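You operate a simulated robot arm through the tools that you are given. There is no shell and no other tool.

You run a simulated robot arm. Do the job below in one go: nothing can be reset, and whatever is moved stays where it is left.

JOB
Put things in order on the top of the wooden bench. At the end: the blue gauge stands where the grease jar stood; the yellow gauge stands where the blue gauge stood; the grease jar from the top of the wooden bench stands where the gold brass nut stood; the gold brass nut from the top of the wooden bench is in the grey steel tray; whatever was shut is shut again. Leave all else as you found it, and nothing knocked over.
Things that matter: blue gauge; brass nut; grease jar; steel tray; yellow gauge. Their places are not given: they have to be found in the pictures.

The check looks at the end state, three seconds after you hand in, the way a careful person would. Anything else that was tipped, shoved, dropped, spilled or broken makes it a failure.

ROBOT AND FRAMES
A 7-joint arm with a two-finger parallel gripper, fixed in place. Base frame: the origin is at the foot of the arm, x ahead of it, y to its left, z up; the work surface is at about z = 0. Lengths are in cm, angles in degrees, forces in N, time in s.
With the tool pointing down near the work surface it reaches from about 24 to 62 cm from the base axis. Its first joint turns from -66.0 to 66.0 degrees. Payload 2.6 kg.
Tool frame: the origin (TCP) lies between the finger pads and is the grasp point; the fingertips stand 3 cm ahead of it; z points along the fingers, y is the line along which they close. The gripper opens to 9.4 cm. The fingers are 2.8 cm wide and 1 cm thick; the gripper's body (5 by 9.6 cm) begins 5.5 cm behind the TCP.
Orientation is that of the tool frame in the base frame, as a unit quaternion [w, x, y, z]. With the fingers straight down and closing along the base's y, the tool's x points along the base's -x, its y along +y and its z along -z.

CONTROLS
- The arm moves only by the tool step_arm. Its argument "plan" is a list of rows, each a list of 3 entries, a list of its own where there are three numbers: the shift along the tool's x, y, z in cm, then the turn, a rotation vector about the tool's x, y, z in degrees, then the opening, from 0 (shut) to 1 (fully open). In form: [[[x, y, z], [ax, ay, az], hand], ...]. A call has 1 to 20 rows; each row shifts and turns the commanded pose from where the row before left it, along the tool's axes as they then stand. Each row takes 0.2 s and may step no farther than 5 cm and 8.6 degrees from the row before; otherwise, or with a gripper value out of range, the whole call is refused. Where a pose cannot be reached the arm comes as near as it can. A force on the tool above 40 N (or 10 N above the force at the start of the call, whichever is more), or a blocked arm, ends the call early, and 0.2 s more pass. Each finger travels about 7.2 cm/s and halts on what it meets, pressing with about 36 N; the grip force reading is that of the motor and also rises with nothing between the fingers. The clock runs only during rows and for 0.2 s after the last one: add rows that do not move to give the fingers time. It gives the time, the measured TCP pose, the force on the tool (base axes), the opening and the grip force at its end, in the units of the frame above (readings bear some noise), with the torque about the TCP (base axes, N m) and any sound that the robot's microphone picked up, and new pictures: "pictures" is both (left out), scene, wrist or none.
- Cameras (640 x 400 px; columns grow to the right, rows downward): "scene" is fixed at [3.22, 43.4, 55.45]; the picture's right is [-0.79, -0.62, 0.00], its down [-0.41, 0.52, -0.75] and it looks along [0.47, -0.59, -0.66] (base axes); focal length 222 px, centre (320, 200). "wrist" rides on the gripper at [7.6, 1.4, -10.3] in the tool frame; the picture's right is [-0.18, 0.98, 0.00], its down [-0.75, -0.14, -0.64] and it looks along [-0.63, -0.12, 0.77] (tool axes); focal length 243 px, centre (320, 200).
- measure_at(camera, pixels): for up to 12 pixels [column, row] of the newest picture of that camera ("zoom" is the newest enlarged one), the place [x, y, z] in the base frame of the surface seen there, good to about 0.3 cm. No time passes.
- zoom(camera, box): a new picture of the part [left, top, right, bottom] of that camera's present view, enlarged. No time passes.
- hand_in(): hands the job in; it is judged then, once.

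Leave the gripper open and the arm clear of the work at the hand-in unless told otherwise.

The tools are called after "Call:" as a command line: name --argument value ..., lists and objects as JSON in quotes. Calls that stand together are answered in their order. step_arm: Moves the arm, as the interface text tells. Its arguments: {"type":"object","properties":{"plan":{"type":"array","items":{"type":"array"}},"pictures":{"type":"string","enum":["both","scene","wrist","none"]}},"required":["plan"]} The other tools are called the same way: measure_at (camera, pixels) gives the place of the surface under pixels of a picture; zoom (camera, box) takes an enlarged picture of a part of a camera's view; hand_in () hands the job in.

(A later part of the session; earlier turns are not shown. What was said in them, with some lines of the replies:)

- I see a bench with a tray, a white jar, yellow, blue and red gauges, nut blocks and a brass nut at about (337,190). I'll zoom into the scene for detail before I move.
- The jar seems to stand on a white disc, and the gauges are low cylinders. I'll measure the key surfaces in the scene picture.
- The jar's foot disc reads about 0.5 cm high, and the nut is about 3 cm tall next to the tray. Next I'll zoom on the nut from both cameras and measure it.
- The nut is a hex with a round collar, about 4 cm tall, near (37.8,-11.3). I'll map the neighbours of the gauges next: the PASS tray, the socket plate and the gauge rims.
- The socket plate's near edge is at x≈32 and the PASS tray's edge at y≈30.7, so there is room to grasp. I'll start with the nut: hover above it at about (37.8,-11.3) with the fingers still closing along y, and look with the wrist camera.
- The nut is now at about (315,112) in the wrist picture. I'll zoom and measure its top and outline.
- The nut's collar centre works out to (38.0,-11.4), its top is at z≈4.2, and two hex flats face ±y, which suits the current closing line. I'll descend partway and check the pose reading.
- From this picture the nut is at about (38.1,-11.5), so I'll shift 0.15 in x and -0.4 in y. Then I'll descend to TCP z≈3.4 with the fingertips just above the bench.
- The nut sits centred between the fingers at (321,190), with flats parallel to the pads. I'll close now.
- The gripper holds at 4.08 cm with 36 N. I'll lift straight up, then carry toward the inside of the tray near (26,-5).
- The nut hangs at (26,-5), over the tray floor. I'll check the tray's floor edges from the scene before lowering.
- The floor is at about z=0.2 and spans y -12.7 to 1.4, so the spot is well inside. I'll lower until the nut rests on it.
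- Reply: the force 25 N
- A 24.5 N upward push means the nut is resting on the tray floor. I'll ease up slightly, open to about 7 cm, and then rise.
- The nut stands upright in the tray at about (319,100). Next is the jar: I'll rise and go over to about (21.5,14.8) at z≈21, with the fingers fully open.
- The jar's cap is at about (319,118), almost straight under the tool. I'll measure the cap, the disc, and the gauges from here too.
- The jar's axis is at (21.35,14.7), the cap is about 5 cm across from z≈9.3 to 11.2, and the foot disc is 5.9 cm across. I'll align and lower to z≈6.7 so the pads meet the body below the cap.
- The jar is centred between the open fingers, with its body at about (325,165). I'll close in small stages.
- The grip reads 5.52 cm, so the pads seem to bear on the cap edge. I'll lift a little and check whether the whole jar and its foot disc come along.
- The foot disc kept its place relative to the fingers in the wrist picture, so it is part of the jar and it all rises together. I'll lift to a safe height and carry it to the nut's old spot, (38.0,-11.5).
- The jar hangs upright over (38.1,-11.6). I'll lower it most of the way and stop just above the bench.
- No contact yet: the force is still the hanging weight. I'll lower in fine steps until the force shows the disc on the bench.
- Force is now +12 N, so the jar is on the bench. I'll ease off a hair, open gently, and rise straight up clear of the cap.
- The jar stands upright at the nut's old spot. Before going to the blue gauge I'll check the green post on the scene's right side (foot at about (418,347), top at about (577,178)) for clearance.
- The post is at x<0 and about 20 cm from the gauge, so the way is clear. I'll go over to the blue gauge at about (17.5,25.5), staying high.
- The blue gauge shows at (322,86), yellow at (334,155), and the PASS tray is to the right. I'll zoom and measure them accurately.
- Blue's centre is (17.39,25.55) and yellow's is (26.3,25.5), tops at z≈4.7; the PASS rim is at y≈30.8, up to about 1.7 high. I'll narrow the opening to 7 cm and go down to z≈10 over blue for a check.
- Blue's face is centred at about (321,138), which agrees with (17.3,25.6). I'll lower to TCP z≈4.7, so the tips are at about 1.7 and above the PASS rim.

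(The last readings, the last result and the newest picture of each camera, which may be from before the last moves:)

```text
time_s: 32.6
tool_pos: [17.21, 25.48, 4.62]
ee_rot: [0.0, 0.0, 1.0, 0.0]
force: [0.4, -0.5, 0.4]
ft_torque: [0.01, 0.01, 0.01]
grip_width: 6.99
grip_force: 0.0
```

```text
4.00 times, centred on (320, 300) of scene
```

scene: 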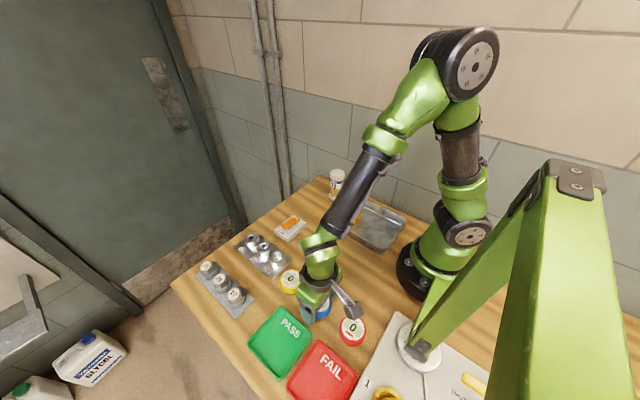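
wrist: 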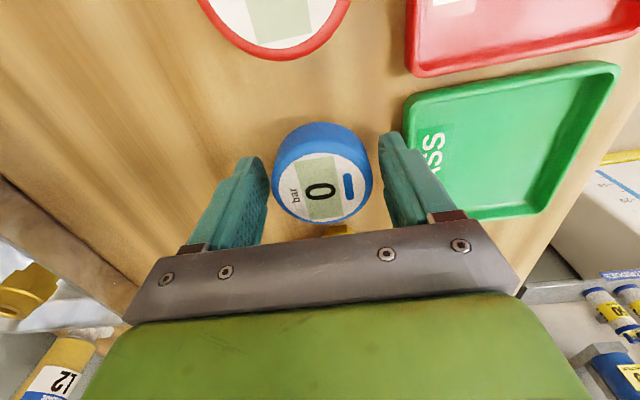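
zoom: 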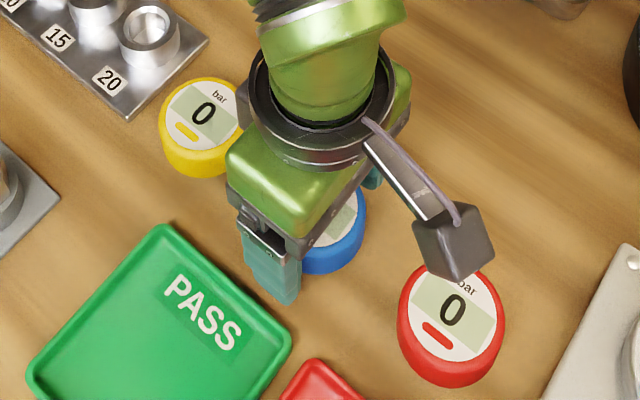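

Blue sits centred between the pads with room on both sides. I'll close gently in stages.

Call:
step_arm --plan '[[[0, 0, 0], [0, 0, 0], 0.66], [[0, 0, 0], [0, 0, 0], 0.62], [[0, 0, 0], [0, 0, 0], 0.58], [[0, 0, 0], [0, 0, 0], 0.5], [[0, 0, 0], [0, 0, 0], 0.3], [[0, 0, 0], [0, 0, 0], 0], [[0, 0, 0], [0, 0, 0], 0]]' --pictures "wrist"

```text
time_s: 34.2
tool_pos: [17.3, 25.45, 4.75]
ee_rot: [0.0, -0.001, 1.0, 0.0]
force: [0.2, 1.1, 1.2]
ft_torque: [0.05, -0.01, -0.01]
grip_width: 5.48
grip_force: 35.9
```

wrist: 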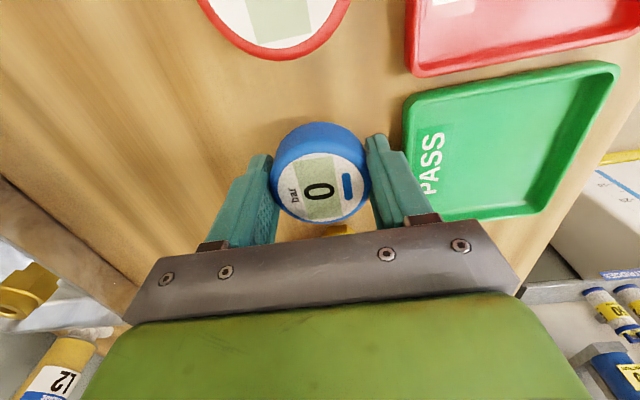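

Blue is held at 5.48 cm. I'll lift it and carry it to the jar's old spot at about (21.5,14.6).

Call:
step_arm --plan '[[[0, 0, -1], [0, 0, 0], 0], [[0, 0, -2.5], [0, 0, 0], 0], [[0, 0, -3], [0, 0, 0], 0], [[-0.6, -1.6, 0], [0, 0, 0], 0], [[-0.9, -2.4, 0], [0, 0, 0], 0], [[-0.9, -2.4, 0], [0, 0, 0], 0], [[-0.9, -2.4, 0], [0, 0, 0], 0], [[-0.87, -2.16, 0], [0, 0, 0], 0], [[0, 0, 0], [0, 0, 0], 0], [[0, 0, 0], [0, 0, 0], 0]]' --pictures "both"

```text
time_s: 36.4
tool_pos: [21.48, 14.44, 11.29]
ee_rot: [0.0, 0.0, 1.0, 0.0]
force: [-0.3, 0.9, -2.5]
ft_torque: [0.03, -0.03, 0.01]
grip_width: 5.49
grip_force: 35.8
```

scene: 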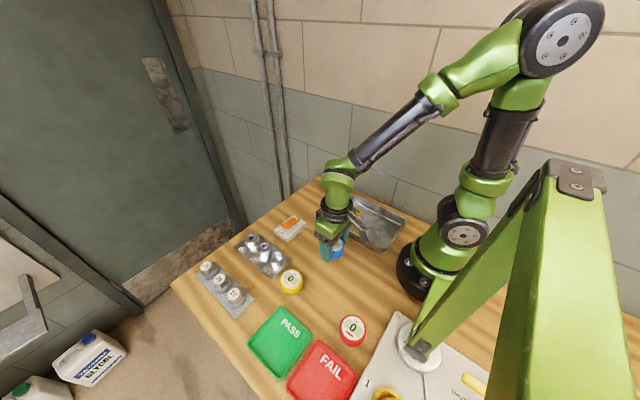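
wrist: 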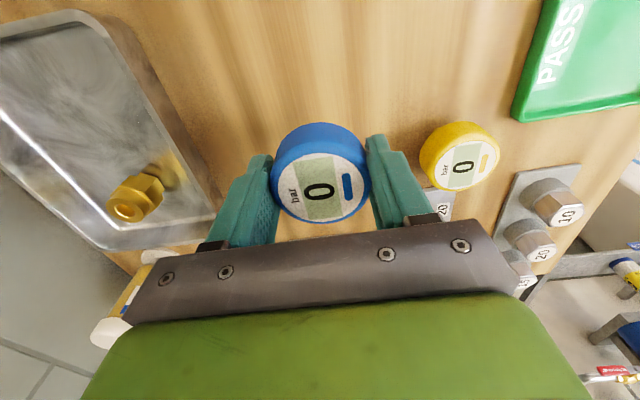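

Blue hangs level over the jar's old spot. I'll lower to just above the bench, then feel for contact.

Call:
step_arm --plan '[[[0, 0, 2.5], [0, 0, 0], 0], [[0, 0, 2.3], [0, 0, 0], 0], [[0, 0, 1.0], [0, 0, 0], 0], [[0, 0, 0.4], [0, 0, 0], 0], [[0, 0, 0.2], [0, 0, 0], 0], [[0, 0, 0.1], [0, 0, 0], 0], [[0, 0, 0], [0, 0, 0], 0]]' --pictures "none"

```text
time_s: 38.0
tool_pos: [21.47, 14.55, 4.72]
ee_rot: [-0.001, 0.0, 1.0, 0.0]
force: [0.7, 0.2, -2.9]
ft_torque: [0.01, -0.01, 0.01]
grip_width: 5.49
grip_force: 35.7
```

The force is still the hanging weight (-2.9 N), so there is no contact yet. I'll take finer steps.

Call:
step_arm --plan '[[[0, 0, 0.08], [0, 0, 0], 0], [[0, 0, 0.06], [0, 0, 0], 0], [[0, 0, 0], [0, 0, 0], 0]]' --pictures "none"

```text
time_s: 38.8
tool_pos: [21.54, 14.47, 4.56]
ee_rot: [0.001, 0.001, 1.0, 0.0]
force: [-4.5, -9.8, 30.6]
ft_torque: [-0.3, 0.07, -0.07]
grip_width: 5.5
grip_force: 36.4
```

At 30 N it is firmly on the bench. I'll ease up 0.07, open slowly to 7 cm and rise.

Call:
step_arm --plan '[[[0, 0, -0.07], [0, 0, 0], 0], [[0, 0, 0], [0, 0, 0], 0], [[0, 0, 0], [0, 0, 0], 0.6], [[0, 0, 0], [0, 0, 0], 0.68], [[0, 0, 0], [0, 0, 0], 0.75], [[0, 0, 0], [0, 0, 0], 0.75], [[0, 0, -1.5], [0, 0, 0], 0.75], [[0, 0, -3], [0, 0, 0], 0.75], [[0, 0, -4], [0, 0, 0], 0.75], [[0, 0, -4], [0, 0, 0], 0.75], [[0, 0, 0], [0, 0, 0], 0.75]]' --pictures "both"

```text
time_s: 41.2
tool_pos: [21.56, 14.54, 17.29]
ee_rot: [0.0, -0.001, 1.0, 0.0]
force: [0.2, -0.2, -1.1]
ft_torque: [0.01, -0.02, 0.02]
grip_width: 7.08
grip_force: 0.1
```

scene: 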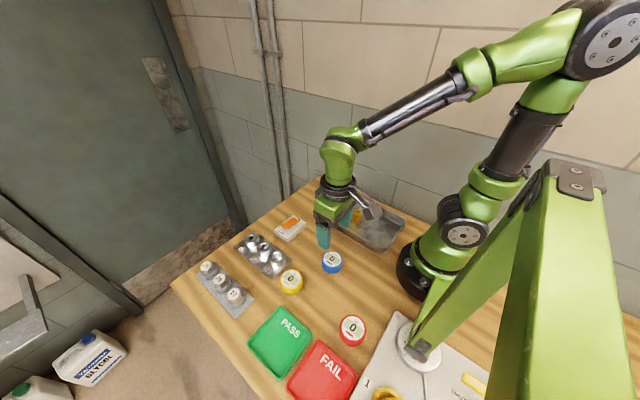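
wrist: 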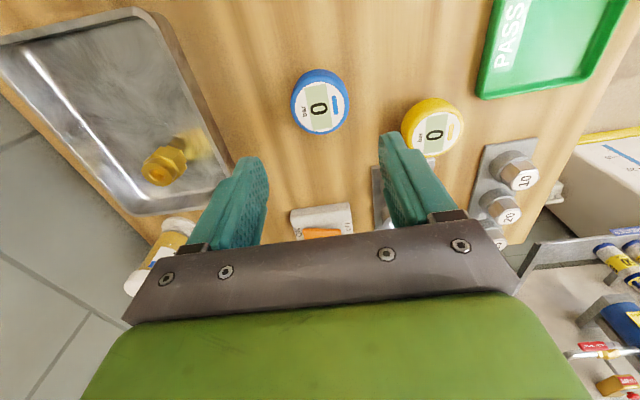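

Blue stands upright at (322,103) in the wrist picture. Next is yellow at about (26.28,25.5): I'll move over it with a 7 cm opening and come down to z≈10.

Call:
step_arm --plan '[[[-1.6, 3.63, 0], [0, 0, 0], 0.745], [[-1.6, 3.63, 0], [0, 0, 0], 0.745], [[-1.58, 3.62, 0], [0, 0, 0], 0.745], [[0, 0, 3], [0, 0, 0], 0.745], [[0, 0, 3], [0, 0, 0], 0.745], [[0, 0, 1], [0, 0, 0], 0.745], [[0, 0, 0], [0, 0, 0], 0.745], [[0, 0, 0], [0, 0, 0], 0.745]]' --pictures "both"

Call:
zoom --camera "wrist" --box '[220, 70, 440, 230]'

```text
time_s: 43.0
tool_pos: [26.29, 25.49, 10.14]
ee_rot: [0.0, 0.001, 1.0, -0.001]
force: [-1.5, 0.2, 0.2]
ft_torque: [0.0, 0.0, -0.03]
grip_width: 7.01
grip_force: 0.1
```

scene: 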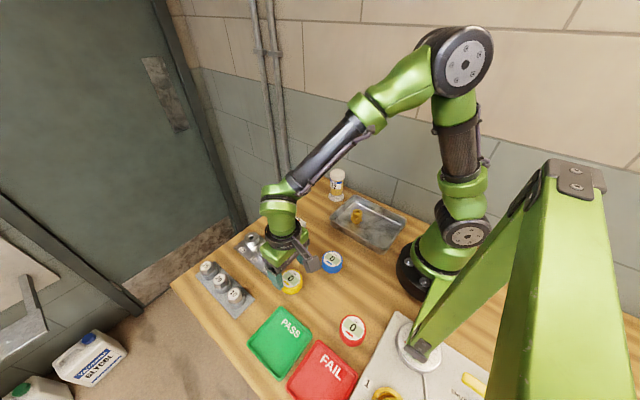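
wrist: 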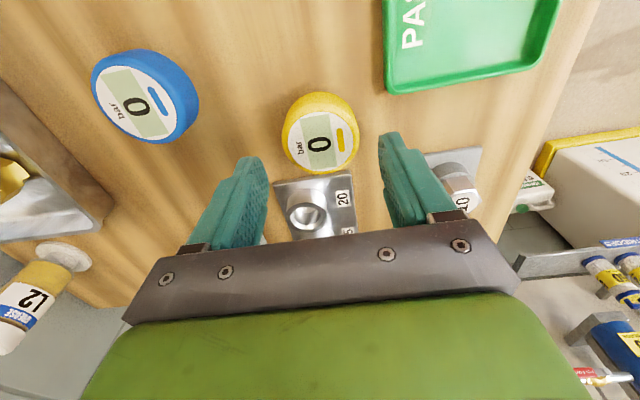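

```text
2.50 times, centred on (330, 150) of wrist
```

zoom: 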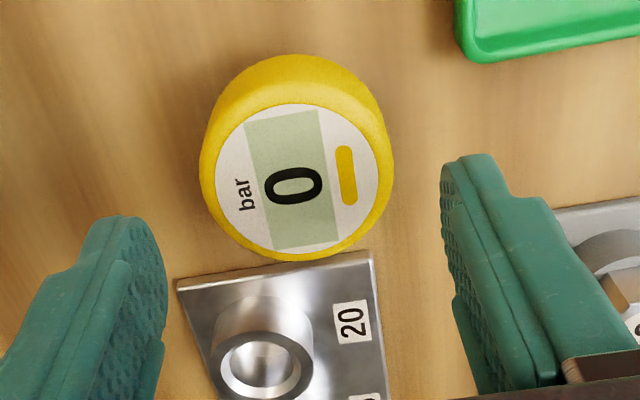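

Yellow's face centre at (321,141) gives (26.35,25.5), so it is well aligned. I'll lower to z≈4.7.

Call:
step_arm --plan '[[[-0.07, 0.02, 2], [0, 0, 0], 0.745], [[0, 0, 2], [0, 0, 0], 0.745], [[0, 0, 1], [0, 0, 0], 0.745], [[0, 0, 0.45], [0, 0, 0], 0.745], [[0, 0, 0], [0, 0, 0], 0.745], [[0, 0, 0], [0, 0, 0], 0.745]]' --pictures "both"

Call:
zoom --camera "wrist" --box '[220, 100, 440, 260]'

```text
time_s: 44.4
tool_pos: [26.27, 25.52, 4.71]
ee_rot: [0.0, 0.0, 1.0, 0.0]
force: [0.2, 0.8, -0.1]
ft_torque: [0.01, 0.01, 0.0]
grip_width: 7.01
grip_force: 0.1
```

scene: 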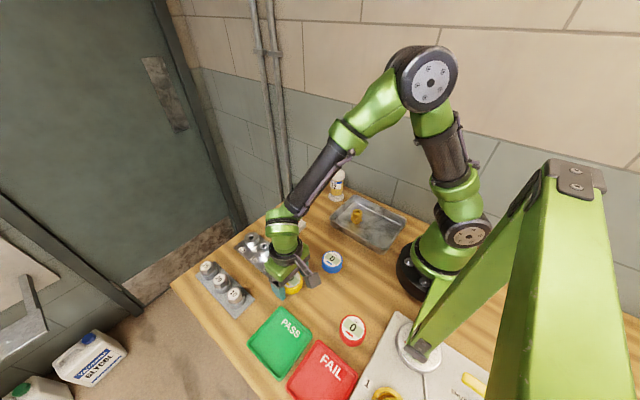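
wrist: 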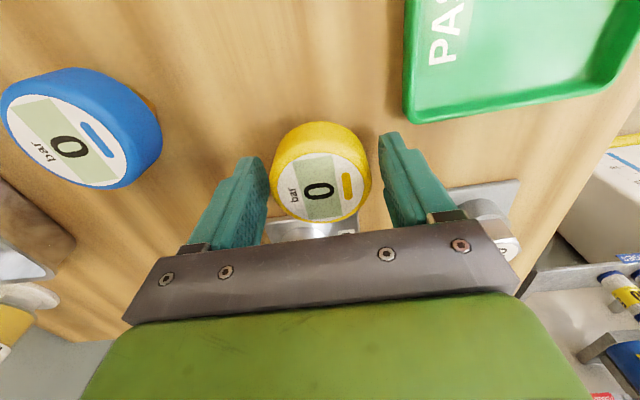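

```text
2.50 times, centred on (330, 180) of wrist
```

zoom: 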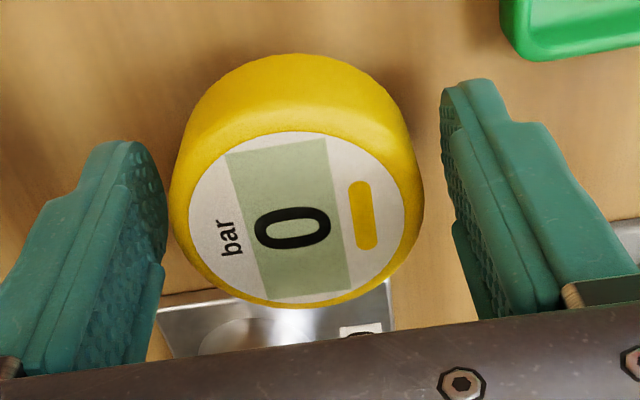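

Yellow is centred between the pads. I'll close in stages.

Call:
step_arm --plan '[[[0, 0, 0], [0, 0, 0], 0.66], [[0, 0, 0], [0, 0, 0], 0.62], [[0, 0, 0], [0, 0, 0], 0.58], [[0, 0, 0], [0, 0, 0], 0.5], [[0, 0, 0], [0, 0, 0], 0.3], [[0, 0, 0], [0, 0, 0], 0], [[0, 0, 0], [0, 0, 0], 0], [[0, 0, -0.5], [0, 0, 0], 0], [[0, 0, -0.5], [0, 0, 0], 0], [[0, 0, 0], [0, 0, 0], 0]]' --pictures "wrist"

```text
time_s: 46.6
tool_pos: [26.42, 25.61, 5.57]
ee_rot: [0.0, 0.0, 1.0, 0.001]
force: [0.2, 0.9, -1.6]
ft_torque: [-0.05, -0.01, -0.01]
grip_width: 5.46
grip_force: 36.0
```

wrist: 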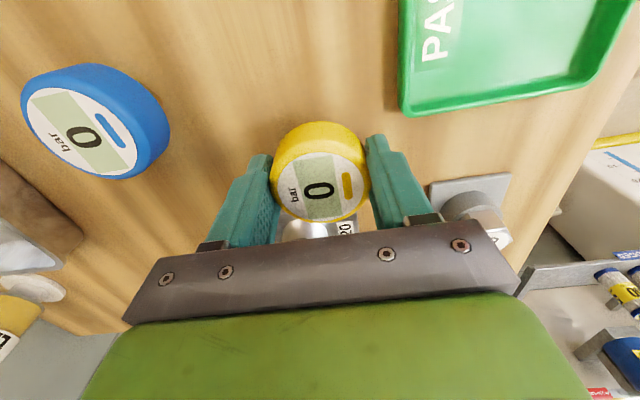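

Yellow lifts with the hand. I'll raise it further and carry it along -x to blue's old spot, (17.33,25.58).

Call:
step_arm --plan '[[[0, 0, -2], [0, 0, 0], 0], [[0, 0, -2.5], [0, 0, 0], 0], [[1.5, 0.02, 0], [0, 0, 0], 0], [[2.5, 0.02, 0], [0, 0, 0], 0], [[2.5, 0.02, 0], [0, 0, 0], 0], [[2.52, 0, 0], [0, 0, 0], 0], [[0, 0, 0], [0, 0, 0], 0], [[0, 0, 0], [0, 0, 0], 0]]' --pictures "both"

```text
time_s: 48.4
tool_pos: [17.14, 25.48, 10.12]
ee_rot: [0.0, -0.001, 1.0, 0.0]
force: [0.4, 0.6, -2.2]
ft_torque: [0.03, -0.02, 0.01]
grip_width: 5.45
grip_force: 35.9
```

scene: 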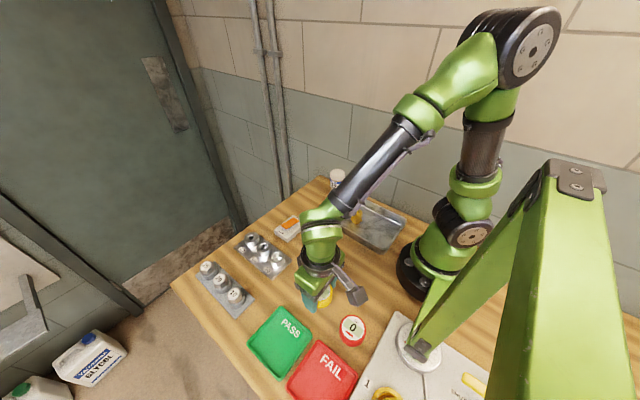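
wrist: 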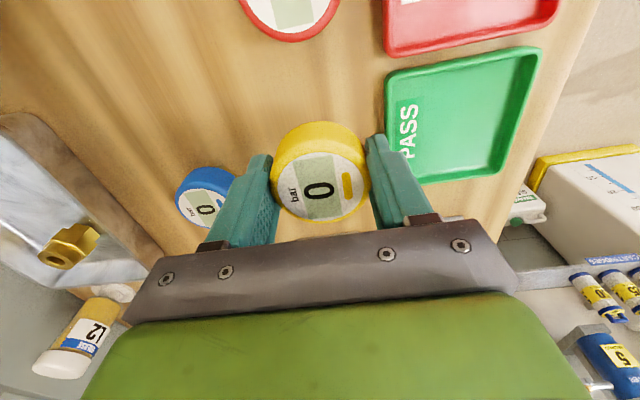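

Yellow hangs over blue's old spot. I'll lower to just above the bench.

Call:
step_arm --plan '[[[0, 0, 2.2], [0, 0, 0], 0], [[0, 0, 2], [0, 0, 0], 0], [[0, 0, 0.8], [0, 0, 0], 0], [[0, 0, 0.3], [0, 0, 0], 0], [[0, 0, 0.15], [0, 0, 0], 0], [[0, 0, 0.05], [0, 0, 0], 0], [[0, 0, 0], [0, 0, 0], 0]]' --pictures "none"

```text
time_s: 50.0
tool_pos: [17.45, 25.51, 4.6]
ee_rot: [0.0, 0.001, 1.0, -0.001]
force: [-3.6, -9.4, 23.1]
ft_torque: [-0.35, 0.12, -0.05]
grip_width: 5.47
grip_force: 36.3
```

A 23 N push means it is down on the bench. I'll ease up, open slowly to 7 cm, and rise well clear.

Call:
step_arm --plan '[[[0, 0, -0.06], [0, 0, 0], 0], [[0, 0, 0], [0, 0, 0], 0], [[0, 0, 0], [0, 0, 0], 0.6], [[0, 0, 0], [0, 0, 0], 0.67], [[0, 0, 0], [0, 0, 0], 0.74], [[0, 0, 0], [0, 0, 0], 0.74], [[0, 0, -1.5], [0, 0, 0], 0.74], [[0, 0, -3], [0, 0, 0], 0.74], [[0, 0, -4], [0, 0, 0], 0.74], [[0, 0, -4.5], [0, 0, 0], 0.74], [[0, 0, -4.5], [0, 0, 0], 0.74], [[0, 0, 0], [0, 0, 0], 0.74]]' --pictures "both"

Call:
zoom --camera "wrist" --box '[200, 20, 420, 180]'

```text
time_s: 52.6
tool_pos: [17.2, 25.47, 22.26]
ee_rot: [0.0, -0.001, 1.0, 0.0]
force: [0.3, -0.6, -0.4]
ft_torque: [0.0, 0.01, 0.0]
grip_width: 6.98
grip_force: 0.0
```

scene: 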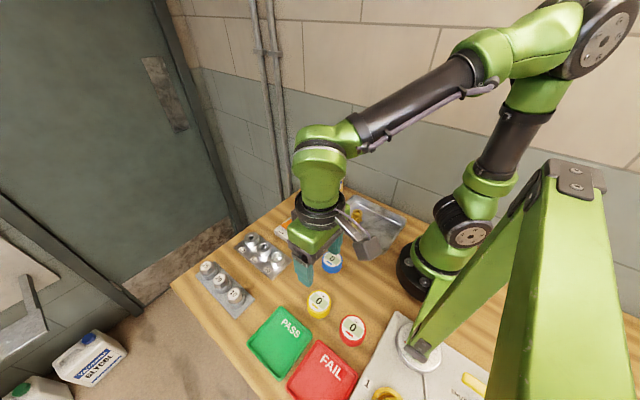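
wrist: 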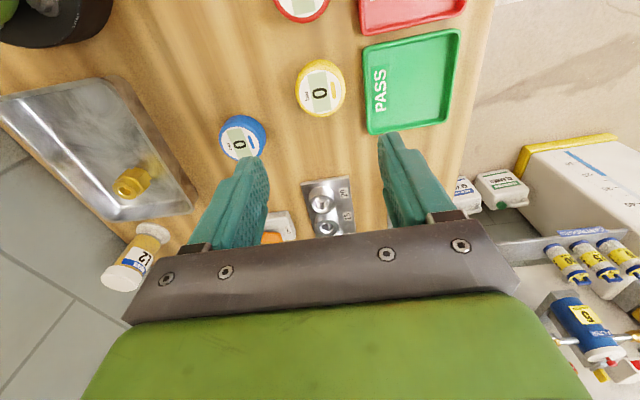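

```text
2.50 times, centred on (310, 100) of wrist
```

zoom: 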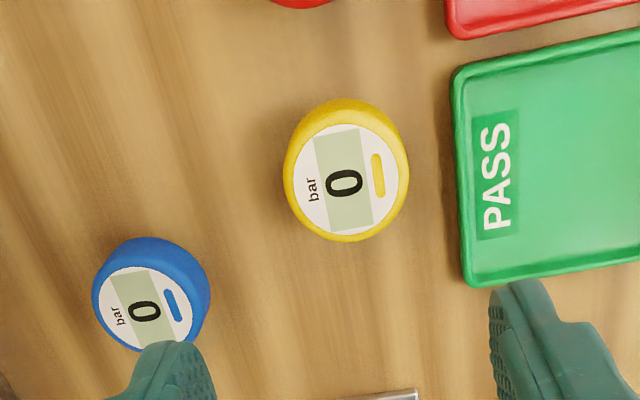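

Yellow now stands at scene (319,303), where blue was. I'll rise and return the arm to its starting pose with the gripper open for a final look.

Call:
step_arm --plan '[[[0, 0, -4.3], [0, 0, 0], 1], [[0, 0, -4.3], [0, 0, 0], 1], [[0, 0, -4.3], [0, 0, 0], 1], [[0, 0, -4.3], [0, 0, 0], 1], [[-2.08, -3.1, 0], [0, 0, 0], 1], [[-2.08, -3.1, 0], [0, 0, 0], 1], [[-2.08, -3.1, 0], [0, 0, 0], 1], [[-2.08, -3.1, 0], [0, 0, 0], 1], [[-2.08, -3.1, 0], [0, 0, 0], 1], [[-2.08, -3.1, 0], [0, 0, 0], 1], [[-2.08, -3.1, 0], [0, 0, 0], 1], [[-2.08, -3.1, 0], [0, 0, 0], 1], [[-2.08, -3.2, 0], [0, 0, 0], 1], [[0, 0, 0], [0, 0, 0], 1], [[0, 0, 0], [0, 0, 0], 1]]' --pictures "both"

Call:
zoom --camera "scene" --box '[220, 170, 420, 300]'

Call:
zoom --camera "scene" --box '[160, 240, 500, 400]'

Call:
measure_at --camera "scene" --pixels '[[319, 301], [352, 327], [332, 260], [337, 174], [337, 197], [356, 213]]'

```text
time_s: 55.8
tool_pos: [36.2, -2.45, 39.42]
ee_rot: [-0.001, -0.001, 1.0, 0.0]
force: [-0.4, -0.1, -0.4]
ft_torque: [0.0, -0.01, 0.05]
grip_width: 9.43
grip_force: 0.0
```

scene: 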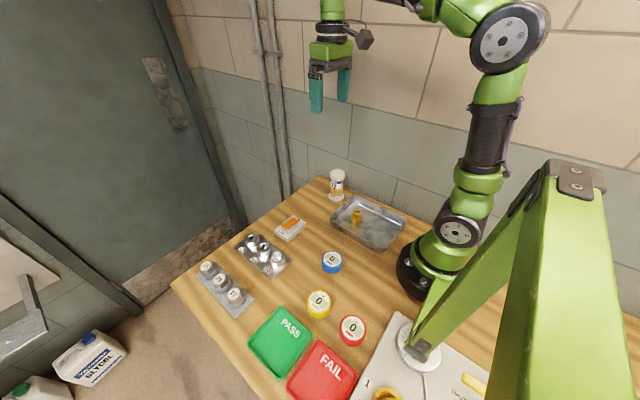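
wrist: 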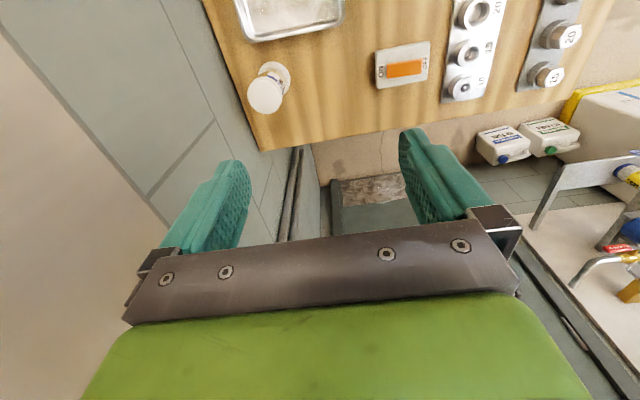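

```text
3.08 times, centred on (320, 235) of scene
```

zoom: 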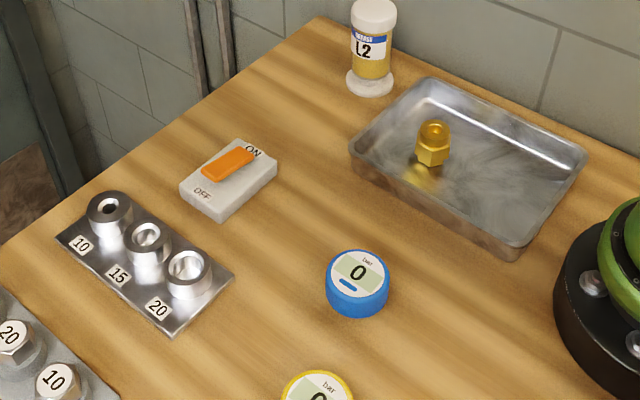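

```text
1.88 times, centred on (330, 320) of scene
```

zoom: 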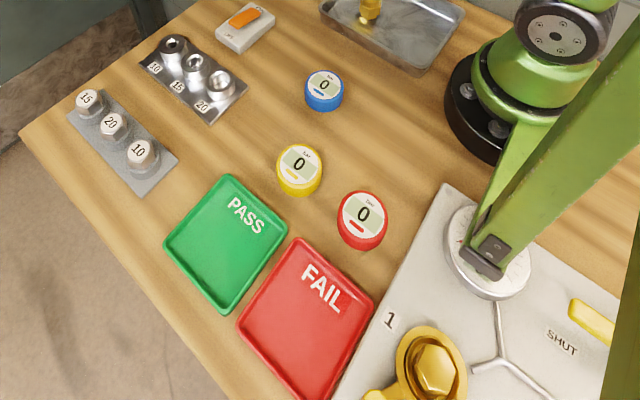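

```text
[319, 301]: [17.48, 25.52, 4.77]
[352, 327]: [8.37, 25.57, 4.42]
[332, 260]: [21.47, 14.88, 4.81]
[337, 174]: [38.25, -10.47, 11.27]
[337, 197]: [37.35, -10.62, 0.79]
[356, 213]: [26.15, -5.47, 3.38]
```

Everything looks upright and in place. I'll compare blue's footprint with the jar's old one more closely using the same zoom box as before.

Call:
zoom --camera "scene" --box '[300, 225, 364, 285]'

Call:
measure_at --camera "scene" --pixels '[[332, 252], [332, 268], [332, 271], [332, 273], [332, 275], [322, 260], [342, 260], [324, 270], [340, 270]]'

Call:
zoom --camera "scene" --box '[310, 165, 380, 235]'

Call:
zoom --camera "scene" --box '[260, 250, 380, 350]'

```text
6.67 times, centred on (332, 255) of scene
```

zoom: 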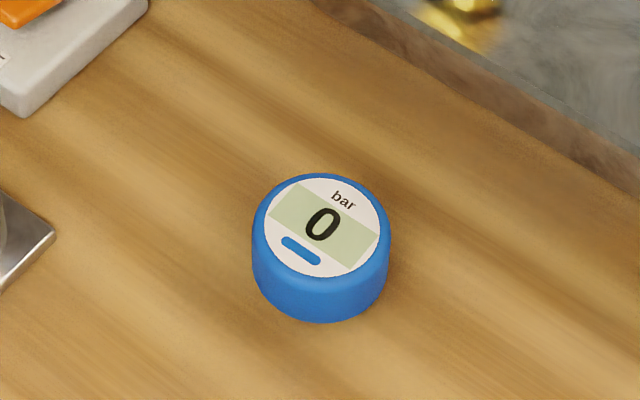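

```text
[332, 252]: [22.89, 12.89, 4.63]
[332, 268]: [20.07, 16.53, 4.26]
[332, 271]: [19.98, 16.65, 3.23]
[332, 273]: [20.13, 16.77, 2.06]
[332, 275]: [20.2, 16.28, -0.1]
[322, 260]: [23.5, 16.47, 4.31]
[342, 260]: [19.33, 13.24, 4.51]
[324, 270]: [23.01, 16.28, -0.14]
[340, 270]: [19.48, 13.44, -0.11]
```

```text
5.71 times, centred on (345, 200) of scene
```

zoom: 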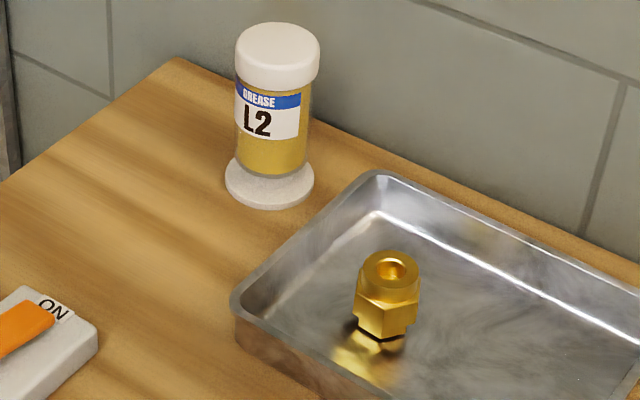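

```text
4.00 times, centred on (320, 300) of scene
```

zoom: 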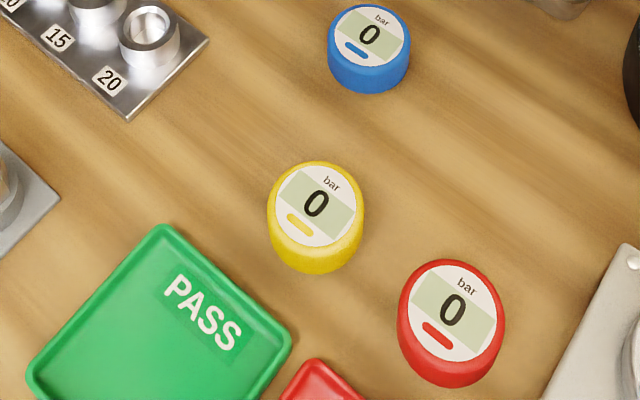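

All four items match their targets:
- Blue is centred at about (21.45,14.75), where the jar stood.
- Yellow covers the same pixels blue did.
- The jar stands at the nut's old spot.
- The nut is upright in the tray.

Nothing else has moved, and nothing was opened that needs shutting. The arm is clear and the gripper is open, so I'm handing in.

Call:
hand_in

```text
The job is handed in.
```

I finished the job and handed it in; the check's verdict hasn't come back. In the last pictures everything was upright:

- **Blue gauge:** it stands where the grease jar stood, at about (21.5, 14.7) and within about 0.3 cm of the jar's old centre.
- **Yellow gauge:** it stands where the blue gauge stood, in the same spot in the scene picture.
- **Grease jar:** it stands where the brass nut stood, at about (38.1, -11.5). The white disc at its foot is part of the jar and moved with it.
- **Brass nut:** it stands upright on the floor of the grey steel tray, at about (26, -5).

I opened nothing, so nothing needed shutting. The red gauge, the trays, the plates and the switch look unmoved. The arm is back at its starting pose with the gripper open.
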